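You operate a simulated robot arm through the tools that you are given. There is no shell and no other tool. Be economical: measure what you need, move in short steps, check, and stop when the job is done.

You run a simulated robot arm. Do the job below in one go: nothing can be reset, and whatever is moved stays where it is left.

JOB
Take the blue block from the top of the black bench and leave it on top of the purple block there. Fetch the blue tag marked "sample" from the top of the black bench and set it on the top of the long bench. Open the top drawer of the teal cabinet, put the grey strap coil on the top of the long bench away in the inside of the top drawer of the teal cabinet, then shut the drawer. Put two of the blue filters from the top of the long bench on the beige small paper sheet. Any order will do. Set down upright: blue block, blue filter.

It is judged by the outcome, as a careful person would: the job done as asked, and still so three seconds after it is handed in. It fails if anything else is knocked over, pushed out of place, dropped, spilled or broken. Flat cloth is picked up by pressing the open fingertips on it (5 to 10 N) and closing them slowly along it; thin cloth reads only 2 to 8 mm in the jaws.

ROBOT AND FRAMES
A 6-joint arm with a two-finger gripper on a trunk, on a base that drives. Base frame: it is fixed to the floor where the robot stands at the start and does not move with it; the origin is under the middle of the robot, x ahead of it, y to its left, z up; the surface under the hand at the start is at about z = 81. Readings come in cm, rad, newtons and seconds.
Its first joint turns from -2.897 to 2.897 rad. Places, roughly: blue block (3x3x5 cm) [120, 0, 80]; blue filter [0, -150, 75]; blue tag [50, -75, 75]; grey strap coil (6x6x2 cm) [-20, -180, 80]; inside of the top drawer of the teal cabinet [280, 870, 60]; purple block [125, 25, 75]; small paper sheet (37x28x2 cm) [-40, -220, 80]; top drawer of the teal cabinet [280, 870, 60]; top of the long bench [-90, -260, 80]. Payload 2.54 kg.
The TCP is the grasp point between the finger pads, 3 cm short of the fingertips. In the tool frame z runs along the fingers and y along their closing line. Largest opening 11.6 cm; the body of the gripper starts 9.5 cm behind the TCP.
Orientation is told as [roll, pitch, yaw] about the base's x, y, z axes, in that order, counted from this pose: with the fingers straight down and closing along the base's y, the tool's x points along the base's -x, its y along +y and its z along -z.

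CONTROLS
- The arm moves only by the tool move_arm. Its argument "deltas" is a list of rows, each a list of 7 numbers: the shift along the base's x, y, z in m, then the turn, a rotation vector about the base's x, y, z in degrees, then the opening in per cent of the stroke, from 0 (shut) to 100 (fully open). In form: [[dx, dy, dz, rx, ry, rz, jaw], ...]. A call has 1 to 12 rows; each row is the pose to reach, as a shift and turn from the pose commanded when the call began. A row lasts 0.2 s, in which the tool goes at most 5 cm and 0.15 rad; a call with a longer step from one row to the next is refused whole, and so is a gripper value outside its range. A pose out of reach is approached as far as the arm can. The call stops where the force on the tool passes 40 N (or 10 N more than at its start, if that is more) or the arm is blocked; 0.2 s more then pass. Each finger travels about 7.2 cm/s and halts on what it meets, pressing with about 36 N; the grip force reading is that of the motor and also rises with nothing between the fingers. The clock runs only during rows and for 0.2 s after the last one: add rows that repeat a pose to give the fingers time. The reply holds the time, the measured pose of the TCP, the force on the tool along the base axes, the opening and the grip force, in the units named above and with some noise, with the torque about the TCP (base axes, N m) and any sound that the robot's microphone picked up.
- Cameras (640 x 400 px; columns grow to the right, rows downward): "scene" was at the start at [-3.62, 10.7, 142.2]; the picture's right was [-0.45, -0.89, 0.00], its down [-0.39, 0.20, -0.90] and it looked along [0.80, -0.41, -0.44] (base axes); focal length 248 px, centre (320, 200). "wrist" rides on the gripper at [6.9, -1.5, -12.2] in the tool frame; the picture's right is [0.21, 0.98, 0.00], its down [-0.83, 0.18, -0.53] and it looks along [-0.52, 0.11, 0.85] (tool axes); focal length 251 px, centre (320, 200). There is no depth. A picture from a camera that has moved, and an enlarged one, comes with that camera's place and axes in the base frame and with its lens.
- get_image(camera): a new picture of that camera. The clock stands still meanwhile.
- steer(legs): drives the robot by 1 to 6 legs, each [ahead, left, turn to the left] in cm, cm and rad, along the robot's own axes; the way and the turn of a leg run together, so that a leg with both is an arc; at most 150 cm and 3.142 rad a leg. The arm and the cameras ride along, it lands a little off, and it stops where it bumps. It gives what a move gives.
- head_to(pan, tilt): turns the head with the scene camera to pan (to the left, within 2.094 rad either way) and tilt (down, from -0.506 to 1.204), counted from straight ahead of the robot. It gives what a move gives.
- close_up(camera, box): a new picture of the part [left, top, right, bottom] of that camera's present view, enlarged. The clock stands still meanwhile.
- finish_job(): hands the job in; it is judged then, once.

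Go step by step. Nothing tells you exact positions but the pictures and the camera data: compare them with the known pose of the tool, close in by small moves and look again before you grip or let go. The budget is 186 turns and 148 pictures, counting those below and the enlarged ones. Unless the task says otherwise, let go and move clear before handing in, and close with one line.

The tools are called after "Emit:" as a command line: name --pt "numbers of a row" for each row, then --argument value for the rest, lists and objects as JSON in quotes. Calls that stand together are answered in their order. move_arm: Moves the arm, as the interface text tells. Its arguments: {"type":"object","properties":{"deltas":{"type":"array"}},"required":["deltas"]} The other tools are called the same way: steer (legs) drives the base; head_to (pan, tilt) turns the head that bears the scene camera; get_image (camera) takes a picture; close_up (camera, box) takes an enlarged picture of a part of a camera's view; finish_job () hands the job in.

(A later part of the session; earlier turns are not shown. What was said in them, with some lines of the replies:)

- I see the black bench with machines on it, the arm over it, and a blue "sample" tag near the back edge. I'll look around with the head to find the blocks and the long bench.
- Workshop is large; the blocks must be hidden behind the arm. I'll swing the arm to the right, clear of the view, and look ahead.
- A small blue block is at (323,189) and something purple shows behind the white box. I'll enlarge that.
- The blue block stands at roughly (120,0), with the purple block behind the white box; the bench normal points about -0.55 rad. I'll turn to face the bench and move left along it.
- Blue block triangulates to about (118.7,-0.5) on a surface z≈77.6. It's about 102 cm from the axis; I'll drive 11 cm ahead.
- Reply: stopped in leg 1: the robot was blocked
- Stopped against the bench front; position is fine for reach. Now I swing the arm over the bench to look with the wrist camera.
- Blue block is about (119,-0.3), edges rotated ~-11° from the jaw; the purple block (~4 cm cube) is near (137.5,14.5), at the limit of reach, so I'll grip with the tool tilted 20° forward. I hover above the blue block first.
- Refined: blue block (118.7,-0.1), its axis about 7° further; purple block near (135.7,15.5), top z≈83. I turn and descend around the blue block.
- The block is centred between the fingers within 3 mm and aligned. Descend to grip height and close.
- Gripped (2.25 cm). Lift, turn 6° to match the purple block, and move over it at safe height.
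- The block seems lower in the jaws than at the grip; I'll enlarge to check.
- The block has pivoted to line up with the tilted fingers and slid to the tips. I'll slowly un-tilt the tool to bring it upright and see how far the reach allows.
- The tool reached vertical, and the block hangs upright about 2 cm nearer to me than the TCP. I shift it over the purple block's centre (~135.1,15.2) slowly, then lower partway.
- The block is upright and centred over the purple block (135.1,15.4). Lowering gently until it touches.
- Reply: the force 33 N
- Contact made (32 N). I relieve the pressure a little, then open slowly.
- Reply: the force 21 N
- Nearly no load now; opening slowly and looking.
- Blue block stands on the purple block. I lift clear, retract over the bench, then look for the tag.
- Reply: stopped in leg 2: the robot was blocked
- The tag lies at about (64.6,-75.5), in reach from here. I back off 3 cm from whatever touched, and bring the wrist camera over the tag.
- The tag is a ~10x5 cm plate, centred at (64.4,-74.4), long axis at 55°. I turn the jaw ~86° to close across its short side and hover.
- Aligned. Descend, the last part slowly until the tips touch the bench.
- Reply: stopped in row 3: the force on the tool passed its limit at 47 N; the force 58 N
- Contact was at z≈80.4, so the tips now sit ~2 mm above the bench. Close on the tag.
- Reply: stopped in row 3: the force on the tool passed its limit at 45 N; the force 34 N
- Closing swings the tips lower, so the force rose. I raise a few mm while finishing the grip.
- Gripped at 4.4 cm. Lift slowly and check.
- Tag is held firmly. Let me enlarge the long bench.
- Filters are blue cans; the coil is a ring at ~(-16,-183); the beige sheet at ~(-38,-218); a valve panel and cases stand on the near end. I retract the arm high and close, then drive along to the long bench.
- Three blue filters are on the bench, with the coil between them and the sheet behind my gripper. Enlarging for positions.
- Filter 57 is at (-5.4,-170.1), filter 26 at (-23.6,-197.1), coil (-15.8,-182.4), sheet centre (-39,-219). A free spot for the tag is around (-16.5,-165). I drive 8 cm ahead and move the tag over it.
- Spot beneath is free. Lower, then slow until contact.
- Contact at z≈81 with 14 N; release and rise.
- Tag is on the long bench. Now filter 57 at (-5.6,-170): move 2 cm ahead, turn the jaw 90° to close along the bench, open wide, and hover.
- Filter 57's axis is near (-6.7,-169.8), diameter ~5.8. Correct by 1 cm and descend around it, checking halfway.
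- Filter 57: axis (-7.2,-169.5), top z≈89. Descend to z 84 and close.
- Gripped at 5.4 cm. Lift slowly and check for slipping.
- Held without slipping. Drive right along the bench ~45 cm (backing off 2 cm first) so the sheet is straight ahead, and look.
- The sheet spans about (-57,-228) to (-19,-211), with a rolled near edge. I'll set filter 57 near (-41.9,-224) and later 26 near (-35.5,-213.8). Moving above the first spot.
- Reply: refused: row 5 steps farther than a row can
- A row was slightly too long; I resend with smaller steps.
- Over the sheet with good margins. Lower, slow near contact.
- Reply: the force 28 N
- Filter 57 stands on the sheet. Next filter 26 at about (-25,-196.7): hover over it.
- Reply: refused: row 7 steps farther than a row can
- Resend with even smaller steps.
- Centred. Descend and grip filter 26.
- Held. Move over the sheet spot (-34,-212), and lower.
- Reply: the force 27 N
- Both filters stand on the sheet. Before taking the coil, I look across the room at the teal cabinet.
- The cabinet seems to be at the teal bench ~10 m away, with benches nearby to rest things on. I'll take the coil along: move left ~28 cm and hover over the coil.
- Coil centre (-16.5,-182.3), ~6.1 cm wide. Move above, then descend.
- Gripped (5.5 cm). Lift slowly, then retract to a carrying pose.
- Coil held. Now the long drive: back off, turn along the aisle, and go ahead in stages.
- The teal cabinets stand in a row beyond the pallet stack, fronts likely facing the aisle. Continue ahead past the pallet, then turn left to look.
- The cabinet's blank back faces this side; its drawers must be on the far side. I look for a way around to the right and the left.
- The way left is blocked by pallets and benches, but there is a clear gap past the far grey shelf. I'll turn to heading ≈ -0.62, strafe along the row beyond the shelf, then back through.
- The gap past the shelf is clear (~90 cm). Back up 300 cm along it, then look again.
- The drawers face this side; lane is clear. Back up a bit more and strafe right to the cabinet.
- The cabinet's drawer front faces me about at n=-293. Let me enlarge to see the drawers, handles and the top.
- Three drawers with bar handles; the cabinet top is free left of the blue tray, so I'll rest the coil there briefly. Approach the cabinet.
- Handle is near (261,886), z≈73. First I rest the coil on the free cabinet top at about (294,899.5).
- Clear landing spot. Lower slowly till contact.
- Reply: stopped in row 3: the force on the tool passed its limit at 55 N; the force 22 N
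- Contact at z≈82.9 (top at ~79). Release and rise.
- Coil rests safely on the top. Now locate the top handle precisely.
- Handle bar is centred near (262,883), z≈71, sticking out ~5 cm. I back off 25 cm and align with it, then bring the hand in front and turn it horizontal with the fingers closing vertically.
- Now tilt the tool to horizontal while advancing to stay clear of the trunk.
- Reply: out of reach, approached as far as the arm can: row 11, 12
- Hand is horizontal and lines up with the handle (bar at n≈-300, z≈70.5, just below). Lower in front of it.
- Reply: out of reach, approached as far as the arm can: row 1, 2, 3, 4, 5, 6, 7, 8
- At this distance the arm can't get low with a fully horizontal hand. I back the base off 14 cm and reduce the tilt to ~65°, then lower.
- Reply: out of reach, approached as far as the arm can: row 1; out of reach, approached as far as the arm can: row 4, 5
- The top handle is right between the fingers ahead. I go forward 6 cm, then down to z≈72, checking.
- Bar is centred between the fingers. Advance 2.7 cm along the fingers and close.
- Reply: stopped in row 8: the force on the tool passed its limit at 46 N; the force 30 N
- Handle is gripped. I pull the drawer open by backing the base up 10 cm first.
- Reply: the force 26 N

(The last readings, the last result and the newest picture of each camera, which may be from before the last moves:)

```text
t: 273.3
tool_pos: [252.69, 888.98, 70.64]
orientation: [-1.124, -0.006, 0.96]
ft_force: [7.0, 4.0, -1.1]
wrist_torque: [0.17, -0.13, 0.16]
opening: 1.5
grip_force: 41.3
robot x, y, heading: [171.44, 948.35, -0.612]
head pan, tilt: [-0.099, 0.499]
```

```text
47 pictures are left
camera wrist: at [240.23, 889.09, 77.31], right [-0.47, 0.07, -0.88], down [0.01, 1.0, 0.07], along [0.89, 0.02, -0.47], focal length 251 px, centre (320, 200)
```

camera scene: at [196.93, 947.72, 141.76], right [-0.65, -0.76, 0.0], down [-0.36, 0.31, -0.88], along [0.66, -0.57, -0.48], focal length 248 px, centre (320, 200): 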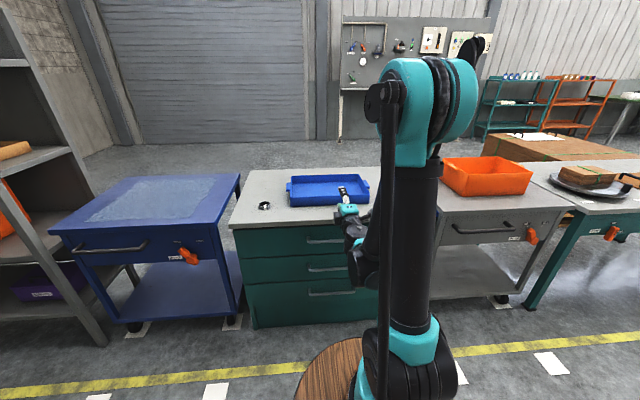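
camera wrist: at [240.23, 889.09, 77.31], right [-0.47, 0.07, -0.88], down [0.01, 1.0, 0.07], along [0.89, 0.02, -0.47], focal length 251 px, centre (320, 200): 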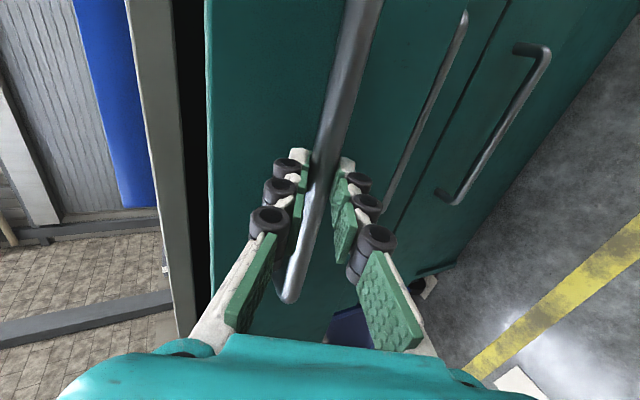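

The drawer is coming out. Pull another 22 cm.

Emit:
steer --legs '[[-22, 0, 0]]'

Emit:
get_image --camera "wrist"

Emit:
get_image --camera "scene"

```text
t: 275.0
tool_pos: [234.24, 902.06, 70.62]
orientation: [-1.126, -0.005, 0.961]
ft_force: [23.3, 29.0, -1.7]
wrist_torque: [0.31, -0.21, 0.49]
opening: 1.51
grip_force: 41.1
robot x, y, heading: [152.26, 961.48, -0.615]
head pan, tilt: [-0.099, 0.499]
```

```text
46 pictures are left
camera wrist: at [221.84, 902.25, 77.31], right [-0.47, 0.07, -0.88], down [0.01, 1.0, 0.07], along [0.89, 0.02, -0.47], focal length 251 px, centre (320, 200)
```

wrist: 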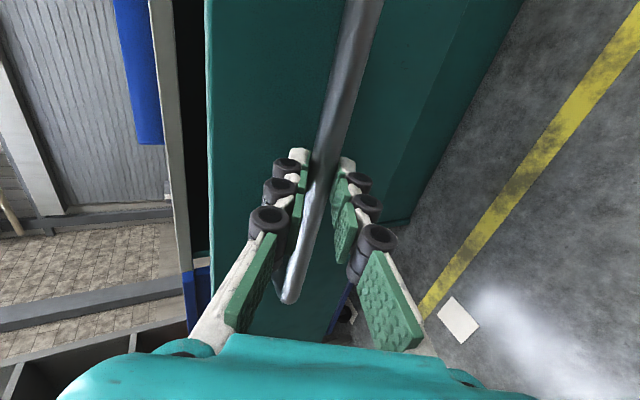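

```text
45 pictures are left
camera scene: at [158.62, 974.73, 141.75], right [-0.65, -0.76, 0.0], down [-0.36, 0.31, -0.88], along [0.67, -0.57, -0.48], focal length 248 px, centre (320, 200)
```

scene: 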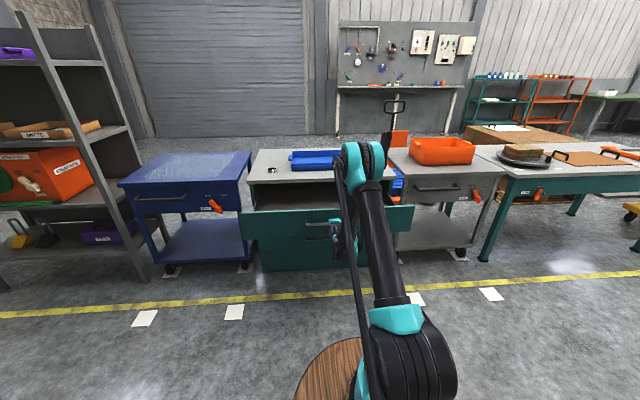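

Drawer is open ~32 cm. Open the fingers, back the base off so the hand clears the handle.

Emit:
move_arm --pt "0 0 0 0 0 0 20" --pt "0 0 0 0 0 0 40" --pt "0 0 0 0 0 0 60" --pt "0 0 0 0 0 0 66" --pt "0 0 0 0 0 0 66"

Emit:
steer --legs '[[-12, 0, 0]]'

Emit:
get_image --camera "wrist"

```text
t: 276.2
tool_pos: [234.28, 902.06, 70.7]
orientation: [-1.125, -0.006, 0.963]
ft_force: [0.8, 0.2, 0.2]
wrist_torque: [0.02, -0.02, 0.02]
opening: 7.66
grip_force: 0.2
robot x, y, heading: [152.7, 961.58, -0.611]
head pan, tilt: [-0.099, 0.499]
```

```text
t: 277.4
tool_pos: [224.14, 908.84, 70.7]
orientation: [-1.124, -0.006, 0.96]
ft_force: [-0.2, -0.4, 0.0]
wrist_torque: [0.02, 0.02, 0.03]
opening: 7.68
grip_force: 0.1
robot x, y, heading: [142.98, 968.45, -0.608]
head pan, tilt: [-0.099, 0.499]
```

```text
44 pictures are left
camera wrist: at [211.69, 909.02, 77.32], right [-0.46, 0.07, -0.88], down [0.02, 1.0, 0.07], along [0.89, 0.02, -0.46], focal length 251 px, centre (320, 200)
```

wrist: 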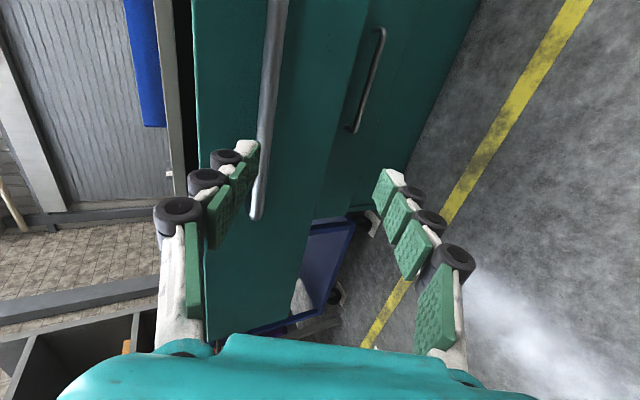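

Clear of the handle. Raise the hand, turn it back to pointing down.

Emit:
move_arm --pt "0 0 0.04 0 0 0 66" --pt "0 0 0.08 0 0 0 66" --pt "0 0 0.12 0 0 0 66" --pt "0 0 0.16 0 0 0 66" --pt "0 0 0.2 0 0 0 66" --pt "0 0 0.24 0 0 0 66" --pt "0 0 0.28 0 0 0 66" --pt "0 0 0.32 0 0 0 66" --pt "0 0 0.36 0 0 0 66"

Emit:
move_arm --pt "0 0 0 4.7 6.6 0 66" --pt "0 0 0 9.3 13.2 0 66" --pt "0 0 0 14 19.7 0 66" --pt "0 0 0 18.7 26.3 0 66" --pt "0 0 0 23.3 32.9 0 66" --pt "0 0 0 28 39.5 0 66" --pt "0 0 0 32.7 46 0 66" --pt "0 0 0 37 52.6 0 66"

Emit:
move_arm --pt "0 0 0 0 0 -8.2 75" --pt "0 0 0 0 0 -16.4 75" --pt "0 0 0 0 0 -24.6 75" --pt "0 0 0 0 0 -32.8 75" --pt "0 0 0 0 0 -41 75" --pt "0 0 0 0 0 -49.2 75" --pt "0 0 0 0 0 -57.4 75" --pt "0 0 0 0 0 -65.6 75" --pt "0 0 0 0 0 -73.8 75" --pt "0 0 0 0 0 -82 75" --pt "0 0 0 0 0 -90 75"

Emit:
get_image --camera "scene"

```text
t: 279.4
tool_pos: [224.13, 908.96, 106.83]
orientation: [-1.126, -0.005, 0.959]
ft_force: [0.1, 0.0, 0.1]
wrist_torque: [-0.07, 0.0, 0.0]
opening: 7.69
grip_force: 0.1
robot x, y, heading: [142.73, 968.25, -0.614]
head pan, tilt: [-0.099, 0.499]
```

```text
t: 281.2
tool_pos: [224.11, 908.85, 106.71]
orientation: [-0.001, -0.003, 0.955]
ft_force: [-1.5, 0.5, 0.6]
wrist_torque: [-0.06, -0.05, 0.03]
opening: 7.64
grip_force: 0.0
robot x, y, heading: [142.65, 968.11, -0.611]
head pan, tilt: [-0.099, 0.499]
```

```text
t: 283.6
tool_pos: [224.09, 908.72, 106.64]
orientation: [-0.003, -0.002, -0.62]
ft_force: [1.2, 0.5, 0.6]
wrist_torque: [0.02, -0.04, 0.01]
opening: 8.72
grip_force: 0.1
robot x, y, heading: [142.73, 968.89, -0.612]
head pan, tilt: [-0.099, 0.499]
```

```text
43 pictures are left
camera scene: at [148.61, 981.62, 141.76], right [-0.65, -0.76, 0.0], down [-0.36, 0.31, -0.88], along [0.66, -0.57, -0.48], focal length 248 px, centre (320, 200)
```

scene: 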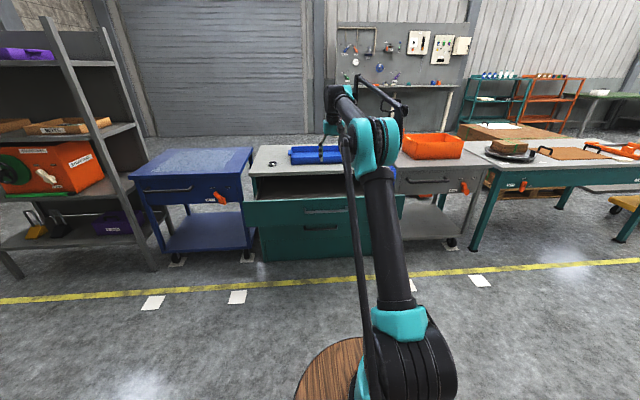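

Drive forward 66 cm and left 22 cm so coil and drawer are both in reach.

Emit:
steer --legs '[[66, 0, 0], [0, 22, 0]]'

Emit:
get_image --camera "wrist"

Emit:
get_image --camera "scene"

```text
t: 288.6
tool_pos: [289.24, 887.84, 106.62]
orientation: [-0.003, -0.003, -0.631]
ft_force: [-0.6, 0.7, 0.3]
wrist_torque: [-0.02, 0.02, -0.01]
opening: 8.71
grip_force: 0.1
robot x, y, heading: [208.68, 948.66, -0.628]
head pan, tilt: [-0.099, 0.499]
```

```text
42 pictures are left
camera wrist: at [282.85, 890.61, 118.95], right [0.4, 0.91, 0.0], down [0.77, -0.34, 0.54], along [0.49, -0.22, -0.84], focal length 251 px, centre (320, 200)
```

wrist: 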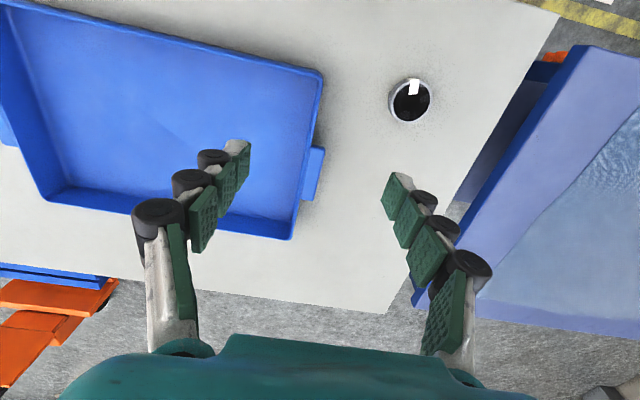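

```text
41 pictures are left
camera scene: at [214.88, 961.68, 141.76], right [-0.67, -0.75, 0.0], down [-0.36, 0.32, -0.88], along [0.66, -0.58, -0.48], focal length 248 px, centre (320, 200)
```

scene: 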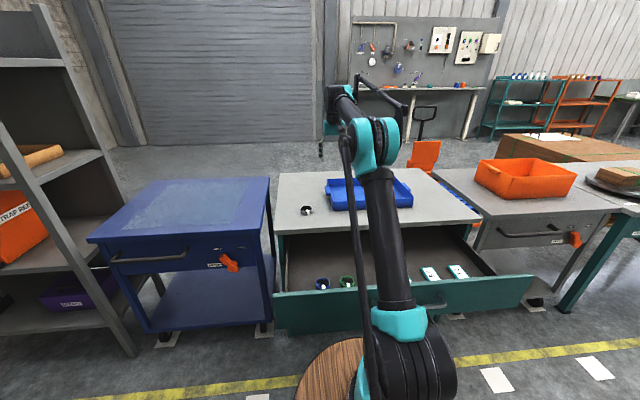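

Drawer is open and holds a few things. I enlarge it to find a free spot.

Emit:
close_up --camera "scene" --box '[265, 215, 545, 345]'

```text
2.29 times, centred on (405, 280) of scene
camera zoom: at [214.88, 961.68, 141.76], right [-0.67, -0.75, 0.0], down [-0.36, 0.32, -0.88], along [0.66, -0.58, -0.48], focal length 566 px, centre (126, 17)
```

zoom: 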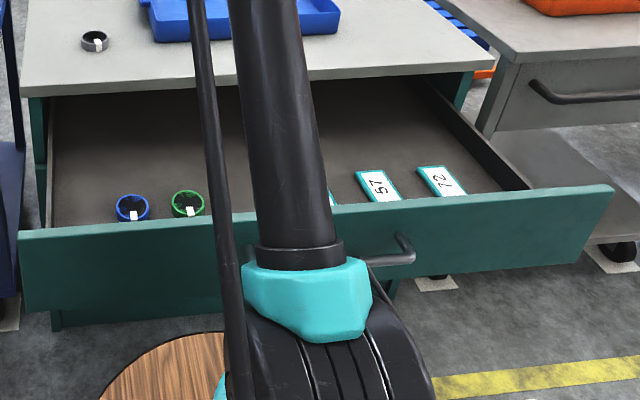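

The drawer holds a blue and a green coil at left and tags at right; the middle (about t=876) is free. Fetch the grey coil from the top.

Emit:
move_arm --pt "0.02 0.04 0 0 0 0 75" --pt "0.04 0.08 0 0 0 0 75" --pt "0.051 0.117 -0.01 0 0 0 75" --pt "0.051 0.117 -0.05 0 0 0 75" --pt "0.051 0.117 -0.09 0 0 0 75" --pt "0.051 0.117 -0.13 0 0 0 75"

Emit:
get_image --camera "wrist"

```text
t: 289.9
tool_pos: [294.41, 899.43, 93.81]
orientation: [-0.003, -0.003, -0.632]
ft_force: [-0.5, 0.4, 0.5]
wrist_torque: [0.01, -0.03, -0.01]
opening: 8.7
grip_force: 0.0
robot x, y, heading: [208.58, 948.39, -0.628]
head pan, tilt: [-0.099, 0.499]
```

```text
39 pictures are left
camera wrist: at [287.93, 902.36, 106.08], right [0.4, 0.91, 0.0], down [0.77, -0.34, 0.54], along [0.49, -0.22, -0.84], focal length 251 px, centre (320, 200)
```

wrist: 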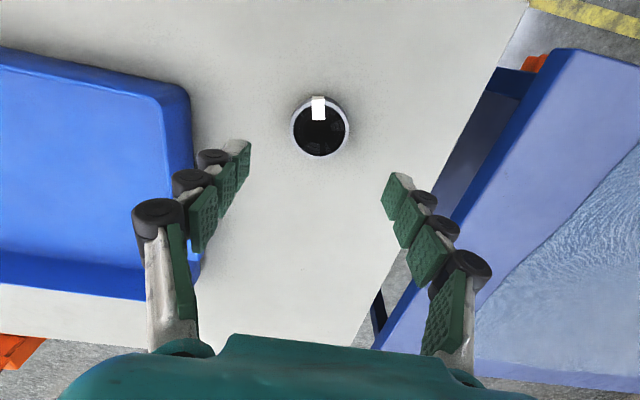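

Emit:
move_arm --pt "0 0 -0.04 0 0 0 75" --pt "0 0 -0.08 0 0 0 75" --pt "0 0 -0.1 0 0 0 75" --pt "0 0 -0.106 0 0 0 70" --pt "0 0 -0.106 0 0 0 62" --pt "0 0 -0.106 0 0 0 54" --pt "0 0 -0.106 0 0 0 46" --pt "0 0 -0.106 0 0 0 42" --pt "0 0 -0.106 0 0 0 42"

Emit:
move_arm --pt "0 0 0.005 0 0 0 40" --pt "0 0 0.02 0 0 0 40" --pt "0 0 0.04 0 0 0 40" --pt "0 0 0.07 0 0 0 40" --pt "0 0 0.1 0 0 0 40" --pt "0 0 0.14 0 0 0 40" --pt "0 0 0.18 0 0 0 40" --pt "0 0 0.22 0 0 0 40"

Emit:
get_image --camera "wrist"

```text
t: 291.9
tool_pos: [294.58, 899.35, 83.12]
orientation: [-0.003, -0.003, -0.632]
ft_force: [-0.1, 0.6, 0.9]
wrist_torque: [-0.02, 0.03, 0.02]
opening: 5.51
grip_force: 35.6
robot x, y, heading: [208.6, 948.91, -0.628]
head pan, tilt: [-0.099, 0.499]
```

```text
t: 293.8
tool_pos: [294.56, 899.3, 104.97]
orientation: [-0.004, -0.004, -0.633]
ft_force: [-0.1, 0.5, -0.1]
wrist_torque: [-0.01, 0.01, 0.01]
opening: 5.54
grip_force: 36.2
robot x, y, heading: [208.57, 948.75, -0.63]
head pan, tilt: [-0.099, 0.499]
```

```text
38 pictures are left
camera wrist: at [288.03, 902.13, 117.18], right [0.4, 0.91, 0.0], down [0.77, -0.34, 0.54], along [0.49, -0.22, -0.84], focal length 251 px, centre (320, 200)
```

wrist: 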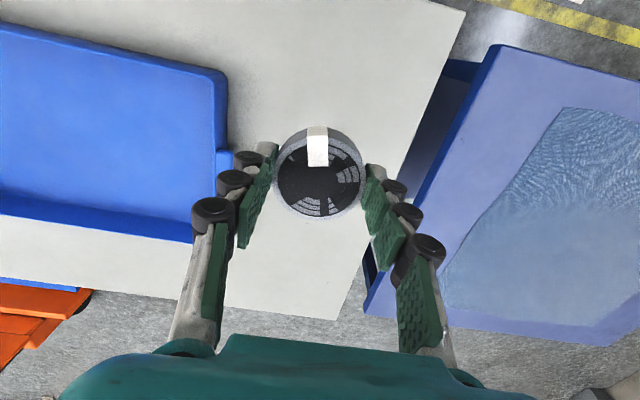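

Coil held. Move back over the open drawer and look down into it.

Emit:
move_arm --pt "-0.044 -0.005 0 0 0 0 40" --pt "-0.088 -0.011 0 0 0 0 40" --pt "-0.132 -0.017 0 0 0 0 40" --pt "-0.176 -0.022 0 0 0 0 40" --pt "-0.22 -0.028 0 0 0 0 40" --pt "-0.264 -0.033 0 0 0 0 40" --pt "-0.308 -0.039 0 0 0 0 40" --pt "-0.352 -0.045 0 0 0 0 40" --pt "-0.396 -0.05 0 0 0 0 40"

Emit:
get_image --camera "wrist"

Emit:
close_up --camera "scene" --box '[265, 215, 545, 345]'

```text
t: 295.8
tool_pos: [254.67, 894.23, 105.33]
orientation: [-0.004, -0.003, -0.633]
ft_force: [0.0, -0.9, -0.3]
wrist_torque: [0.02, 0.01, 0.0]
opening: 5.56
grip_force: 36.0
robot x, y, heading: [208.8, 949.0, -0.63]
head pan, tilt: [-0.099, 0.499]
```

```text
37 pictures are left
camera wrist: at [248.3, 897.07, 117.61], right [0.4, 0.92, 0.0], down [0.77, -0.34, 0.54], along [0.49, -0.22, -0.84], focal length 251 px, centre (320, 200)
```

wrist: 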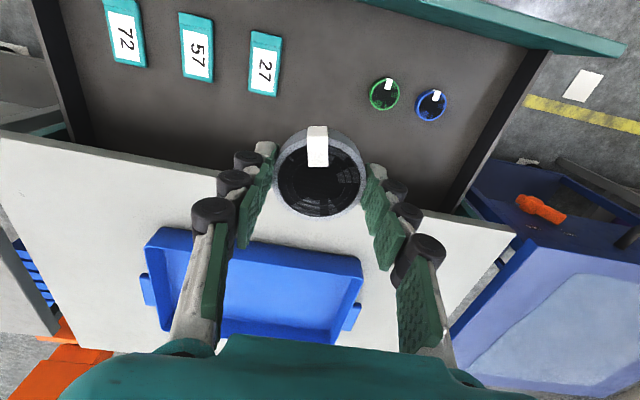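

```text
2.29 times, centred on (405, 280) of scene
camera zoom: at [214.9, 961.67, 141.76], right [-0.66, -0.75, 0.0], down [-0.36, 0.32, -0.88], along [0.66, -0.58, -0.48], focal length 566 px, centre (126, 17)
```

zoom: 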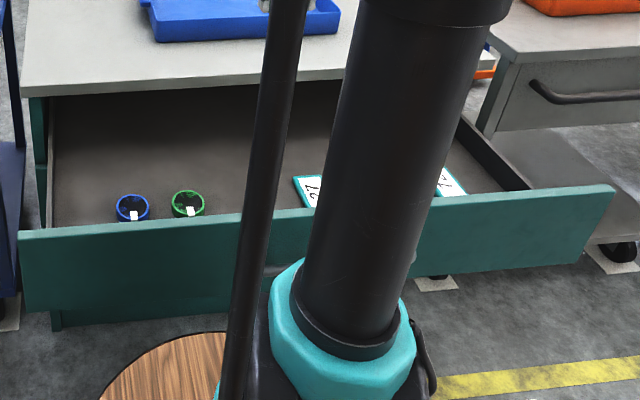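

The spot below lies between the green coil (t=889) and tag 27 (t=865). Lower into the drawer, slow at the end.

Emit:
move_arm --pt "0 0.003 -0.04 0 0 0 40" --pt "0 0.003 -0.09 0 0 0 40" --pt "0 0.003 -0.14 0 0 0 40" --pt "0 0.003 -0.19 0 0 0 40" --pt "0 0.003 -0.23 0 0 0 40" --pt "0 0.003 -0.27 0 0 0 40" --pt "0 0.003 -0.3 0 0 0 40"

Emit:
get_image --camera "wrist"

```text
t: 297.4
tool_pos: [255.08, 894.78, 75.2]
orientation: [-0.003, -0.004, -0.631]
ft_force: [0.7, 0.4, -0.5]
wrist_torque: [-0.02, 0.01, -0.02]
opening: 5.54
grip_force: 35.7
robot x, y, heading: [209.01, 948.6, -0.631]
head pan, tilt: [-0.099, 0.499]
```

```text
35 pictures are left
camera wrist: at [248.57, 897.65, 87.43], right [0.4, 0.91, 0.0], down [0.77, -0.34, 0.54], along [0.49, -0.22, -0.84], focal length 251 px, centre (320, 200)
```

wrist: 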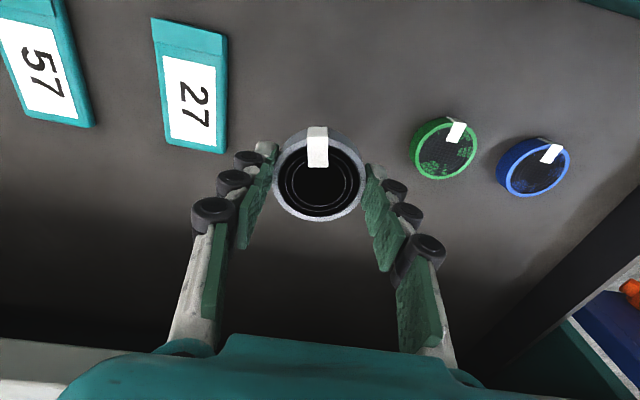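

Emit:
move_arm --pt "0 0 -0.015 0 0 0 40" --pt "0 0 -0.03 0 0 0 40" --pt "0 0 -0.042 0 0 0 40" --pt "0 0 -0.052 0 0 0 40" --pt "0 0 -0.06 0 0 0 40" --pt "0 0 -0.067 0 0 0 40" --pt "0 0 -0.073 0 0 0 40" --pt "0 0 -0.079 0 0 0 40" --pt "0 0 -0.085 0 0 0 40" --pt "0 0 -0.09 0 0 0 40"

```text
t: 299.6
tool_pos: [254.8, 894.84, 66.0]
orientation: [-0.005, -0.002, -0.63]
ft_force: [-0.5, -0.2, -0.9]
wrist_torque: [-0.01, 0.03, 0.04]
opening: 5.54
grip_force: 35.8
robot x, y, heading: [208.56, 948.9, -0.628]
head pan, tilt: [-0.099, 0.499]
```

Emit:
move_arm --pt "0 0 -0.004 0 0 0 40" --pt "0 0 -0.008 0 0 0 40" --pt "0 0 -0.012 0 0 0 40" --pt "0 0 -0.016 0 0 0 40" --pt "0 0 -0.02 0 0 0 40" --pt "0 0 -0.024 0 0 0 40" --pt "0 0 -0.028 0 0 0 40" --pt "0 0 -0.032 0 0 0 40" --pt "0 0 -0.036 0 0 0 40"

Emit:
get_image --camera "wrist"

```text
t: 300.2
tool_pos: [254.89, 895.04, 65.35]
orientation: [-0.005, -0.006, -0.634]
ft_force: [0.5, 1.2, 28.1]
wrist_torque: [0.37, -0.15, -0.04]
opening: 5.53
grip_force: 35.9
robot x, y, heading: [208.75, 948.76, -0.629]
head pan, tilt: [-0.099, 0.499]
stopped in row 3: the force on the tool passed its limit at 56 N (the readings are from after the stop); the commanded pose is now the measured one
```

```text
34 pictures are left
camera wrist: at [248.35, 897.8, 77.61], right [0.4, 0.91, 0.0], down [0.77, -0.34, 0.54], along [0.49, -0.22, -0.84], focal length 251 px, centre (320, 200)
```

wrist: 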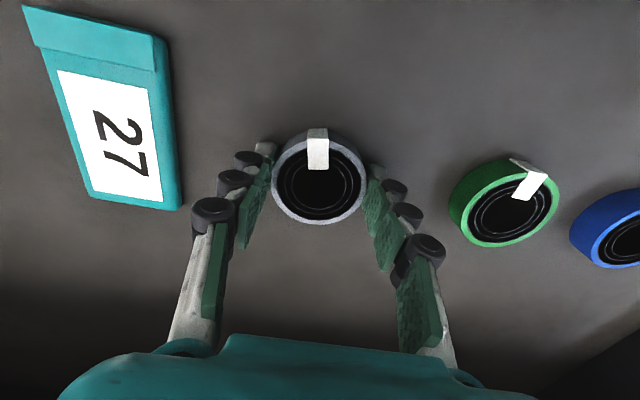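

Touching the drawer floor. Open gently to clear it, then rise.

Emit:
move_arm --pt "0 0 0.001 0 0 0 48" --pt "0 0 0.002 0 0 0 54" --pt "0 0 0.003 0 0 0 60" --pt "0 0 0.004 0 0 0 64" --pt "0 0 0.02 0 0 0 64" --pt "0 0 0.05 0 0 0 64" --pt "0 0 0.09 0 0 0 64" --pt "0 0 0.13 0 0 0 64" --pt "0 0 0.18 0 0 0 64" --pt "0 0 0.23 0 0 0 64" --pt "0 0 0.28 0 0 0 64" --pt "0 0 0.33 0 0 0 64"

Emit:
get_image --camera "wrist"

```text
t: 302.8
tool_pos: [254.69, 894.95, 98.46]
orientation: [-0.002, -0.004, -0.636]
ft_force: [0.7, -0.8, -1.3]
wrist_torque: [0.04, -0.01, 0.0]
opening: 7.43
grip_force: 0.1
robot x, y, heading: [208.87, 948.7, -0.63]
head pan, tilt: [-0.099, 0.499]
```

```text
33 pictures are left
camera wrist: at [248.25, 897.93, 110.73], right [0.4, 0.91, 0.0], down [0.77, -0.34, 0.54], along [0.49, -0.22, -0.84], focal length 251 px, centre (320, 200)
```

wrist: 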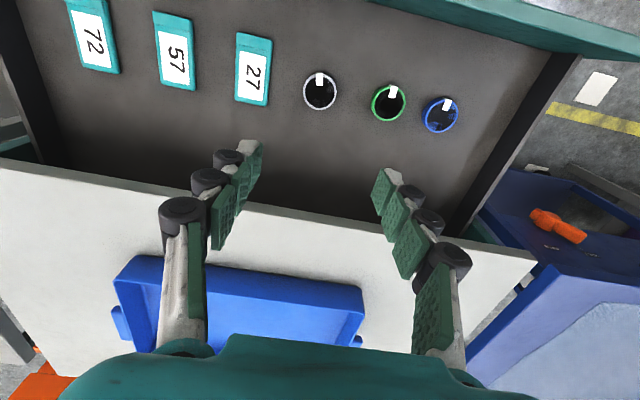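

The grey coil lies in the drawer. To shut it: back off 12 cm, close the fingers, go in front of the handle and push.

Emit:
steer --legs '[[-12, 0, 0]]'

Emit:
move_arm --pt "-0.04 0.012 0 0 0 0 40" --pt "-0.08 0.025 0 0 0 0 20" --pt "-0.12 0.037 0 0 0 0 0" --pt "-0.165 0.05 0 0 0 0 0" --pt "-0.165 0.05 0 0 0 0 0"

Emit:
get_image --camera "wrist"

Emit:
get_image --camera "scene"

```text
t: 304.1
tool_pos: [245.14, 902.02, 98.38]
orientation: [-0.003, -0.004, -0.634]
ft_force: [1.1, 0.5, 0.5]
wrist_torque: [-0.01, -0.03, 0.01]
opening: 7.39
grip_force: 0.1
robot x, y, heading: [199.21, 955.76, -0.624]
head pan, tilt: [-0.099, 0.499]
```

```text
t: 305.3
tool_pos: [228.66, 906.6, 98.78]
orientation: [-0.005, -0.004, -0.632]
ft_force: [0.6, -0.2, -0.1]
wrist_torque: [-0.01, 0.01, 0.04]
opening: 0.02
grip_force: 28.1
robot x, y, heading: [199.58, 955.36, -0.629]
head pan, tilt: [-0.099, 0.499]
```

```text
32 pictures are left
camera wrist: at [222.12, 909.59, 111.04], right [0.41, 0.91, 0.0], down [0.77, -0.34, 0.54], along [0.49, -0.22, -0.84], focal length 251 px, centre (320, 200)
```

wrist: 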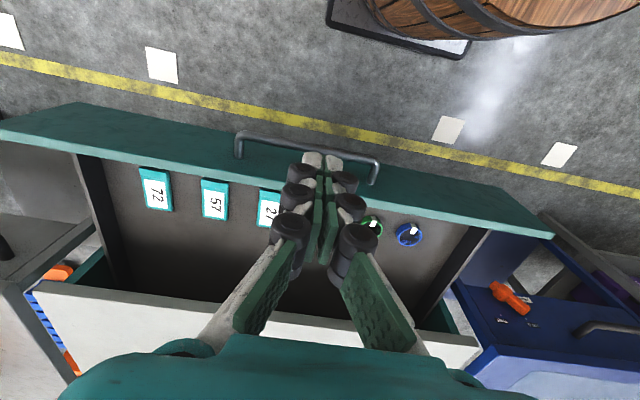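

```text
31 pictures are left
camera scene: at [205.31, 968.64, 141.76], right [-0.67, -0.75, 0.0], down [-0.36, 0.32, -0.88], along [0.65, -0.58, -0.48], focal length 248 px, centre (320, 200)
```

scene: 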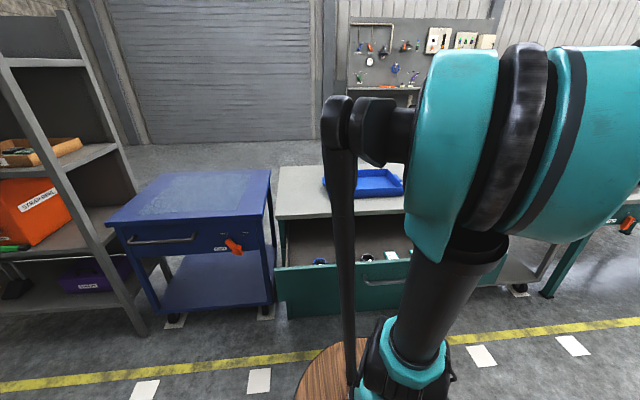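

Hand is 8 cm in front of the handle. Descend to handle height.

Emit:
move_arm --pt "0 0 -0.04 0 0 0 0" --pt "0 0 -0.08 0 0 0 0" --pt "0 0 -0.12 0 0 0 0" --pt "0 0 -0.16 0 0 0 0" --pt "0 0 -0.2 0 0 0 0" --pt "0 0 -0.24 0 0 0 0" --pt "0 0 -0.275 0 0 0 0"

Emit:
get_image --camera "wrist"

```text
t: 306.9
tool_pos: [228.48, 906.38, 71.95]
orientation: [-0.004, -0.003, -0.635]
ft_force: [0.1, 0.5, 0.4]
wrist_torque: [-0.04, 0.02, -0.01]
opening: 0.0
grip_force: 28.8
out of reach, approached as far as the arm can: row 7
robot x, y, heading: [199.44, 955.78, -0.63]
head pan, tilt: [-0.099, 0.499]
```

```text
30 pictures are left
camera wrist: at [221.96, 909.38, 84.21], right [0.41, 0.91, 0.0], down [0.77, -0.34, 0.54], along [0.49, -0.22, -0.84], focal length 251 px, centre (320, 200)
```

wrist: 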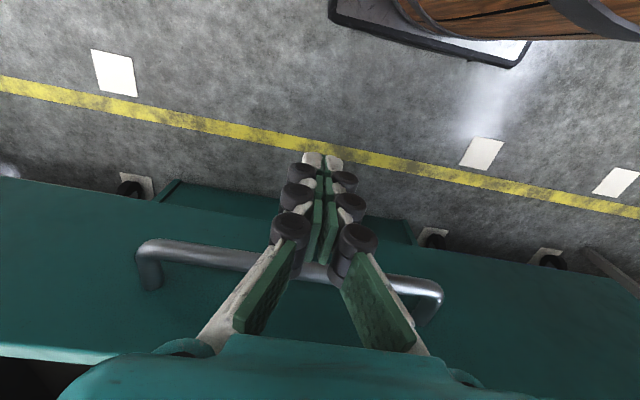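

Push the handle forward ~30 cm.

Emit:
move_arm --pt "0.024 -0.017 0 0 0 0 0" --pt "0.049 -0.035 0 0 0 0 0" --pt "0.068 -0.049 0 0 0 0 0" --pt "0.09 -0.064 0 0 0 0 0" --pt "0.114 -0.081 0 0 0 0 0" --pt "0.139 -0.099 0 0 0 0 0" --pt "0.163 -0.116 0 0 0 0 0" --pt "0.187 -0.134 0 0 0 0 0" --pt "0.212 -0.151 0 0 0 0 0" --pt "0.236 -0.168 0 0 0 0 0" --pt "0.26 -0.186 0 0 0 0 0"

Emit:
get_image --camera "wrist"

```text
t: 309.3
tool_pos: [254.83, 887.81, 71.87]
orientation: [-0.005, -0.005, -0.632]
ft_force: [-0.4, -0.3, 0.2]
wrist_torque: [-0.02, -0.02, 0.0]
opening: 0.02
grip_force: 28.4
robot x, y, heading: [199.01, 955.42, -0.634]
head pan, tilt: [-0.099, 0.499]
```

```text
29 pictures are left
camera wrist: at [248.28, 890.79, 84.12], right [0.41, 0.91, 0.0], down [0.77, -0.34, 0.54], along [0.49, -0.22, -0.84], focal length 251 px, centre (320, 200)
```

wrist: 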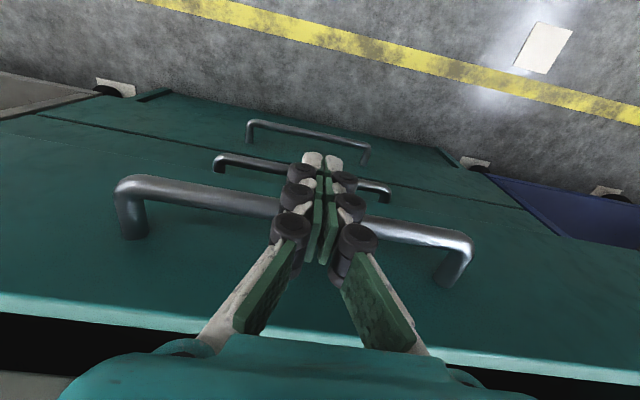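

Nearly shut; keep pushing gently until it stops.

Emit:
move_arm --pt "0.016 -0.012 0 0 0 0 0" --pt "0.033 -0.023 0 0 0 0 0" --pt "0.045 -0.032 0 0 0 0 0" --pt "0.053 -0.038 0 0 0 0 0" --pt "0.061 -0.044 0 0 0 0 0" --pt "0.068 -0.049 0 0 0 0 0" --pt "0.074 -0.053 0 0 0 0 0"

Emit:
get_image --camera "wrist"

```text
t: 310.5
tool_pos: [260.47, 883.73, 72.08]
orientation: [-0.004, 0.007, -0.636]
ft_force: [-3.6, 3.6, 0.0]
wrist_torque: [0.07, 0.05, 0.03]
opening: 0.0
grip_force: 28.3
robot x, y, heading: [199.12, 955.82, -0.636]
head pan, tilt: [-0.099, 0.499]
stopped in row 6: the force on the tool passed its limit at 56 N (the readings are from after the stop); the commanded pose is now the measured one
```

```text
28 pictures are left
camera wrist: at [254.11, 886.62, 84.46], right [0.41, 0.91, 0.0], down [0.78, -0.35, 0.53], along [0.48, -0.22, -0.85], focal length 251 px, centre (320, 200)
```

wrist: 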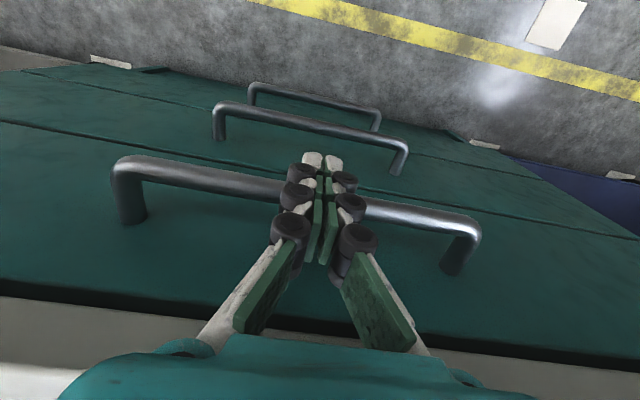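

It reached the stop. Back away, rise and check the drawer.

Emit:
move_arm --pt "-0.03 0.021 0 0 0 0 0" --pt "-0.06 0.043 0 0 0 0 0" --pt "-0.09 0.064 0.01 0 0 0 0" --pt "-0.11 0.078 0.05 0 0 0 0" --pt "-0.13 0.093 0.09 0 0 0 0" --pt "-0.13 0.093 0.14 0 0 0 0" --pt "-0.13 0.093 0.19 0 0 0 0" --pt "-0.13 0.093 0.24 0 0 0 0" --pt "-0.13 0.093 0.29 0 0 0 0" --pt "-0.13 0.093 0.34 0 0 0 0"

Emit:
steer --legs '[[-40, 0, 0]]'

Emit:
get_image --camera "wrist"

Emit:
close_up --camera "scene" --box '[200, 120, 480, 300]'

```text
t: 312.7
tool_pos: [247.39, 892.85, 106.06]
orientation: [-0.003, 0.006, -0.635]
ft_force: [-1.3, -0.4, 0.1]
wrist_torque: [0.0, 0.0, 0.0]
opening: 0.0
grip_force: 27.9
robot x, y, heading: [198.91, 955.54, -0.629]
head pan, tilt: [-0.099, 0.499]
```

```text
t: 315.2
tool_pos: [215.64, 917.67, 105.99]
orientation: [-0.005, 0.007, -0.614]
ft_force: [-0.2, 0.0, -0.1]
wrist_torque: [0.01, -0.02, 0.0]
opening: 0.01
grip_force: 28.1
robot x, y, heading: [165.73, 979.04, -0.61]
head pan, tilt: [-0.099, 0.499]
```

```text
27 pictures are left
camera wrist: at [209.08, 920.31, 118.35], right [0.39, 0.92, 0.0], down [0.78, -0.33, 0.53], along [0.49, -0.21, -0.85], focal length 251 px, centre (320, 200)
```

wrist: 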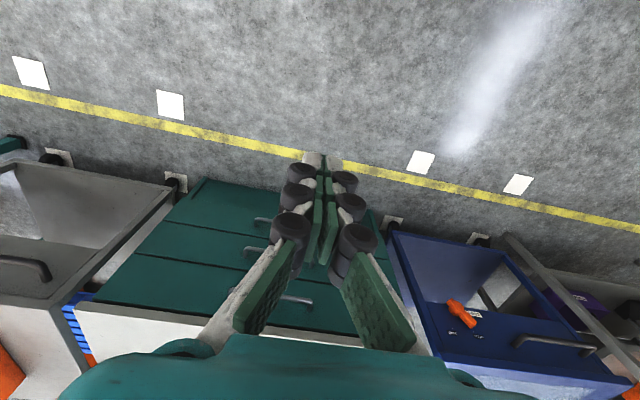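

```text
2.22 times, centred on (340, 210) of scene
camera zoom: at [171.76, 992.48, 141.76], right [-0.65, -0.76, 0.0], down [-0.36, 0.31, -0.88], along [0.67, -0.57, -0.48], focal length 550 px, centre (276, 178)
```

zoom: 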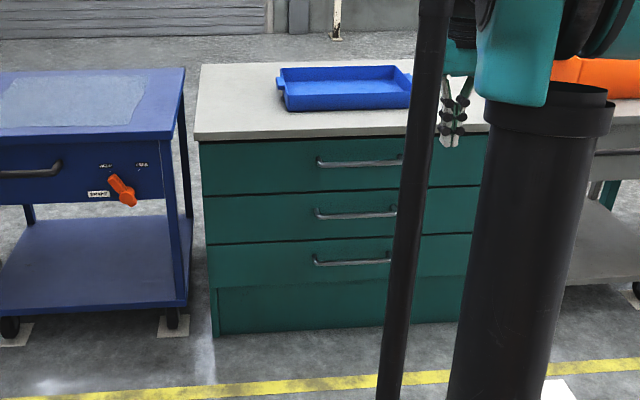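

The top drawer is flush with the others and the coil is inside it. The blue block stands on the purple one, the tag is on the long bench, and two filters stand on the sheet. Handing in.

Emit:
finish_job

```text
The job is handed in.
```

I finished all four parts and handed the job in; I last saw the block, tag and filters in place before driving to the cabinet and did not go back to re-check them.
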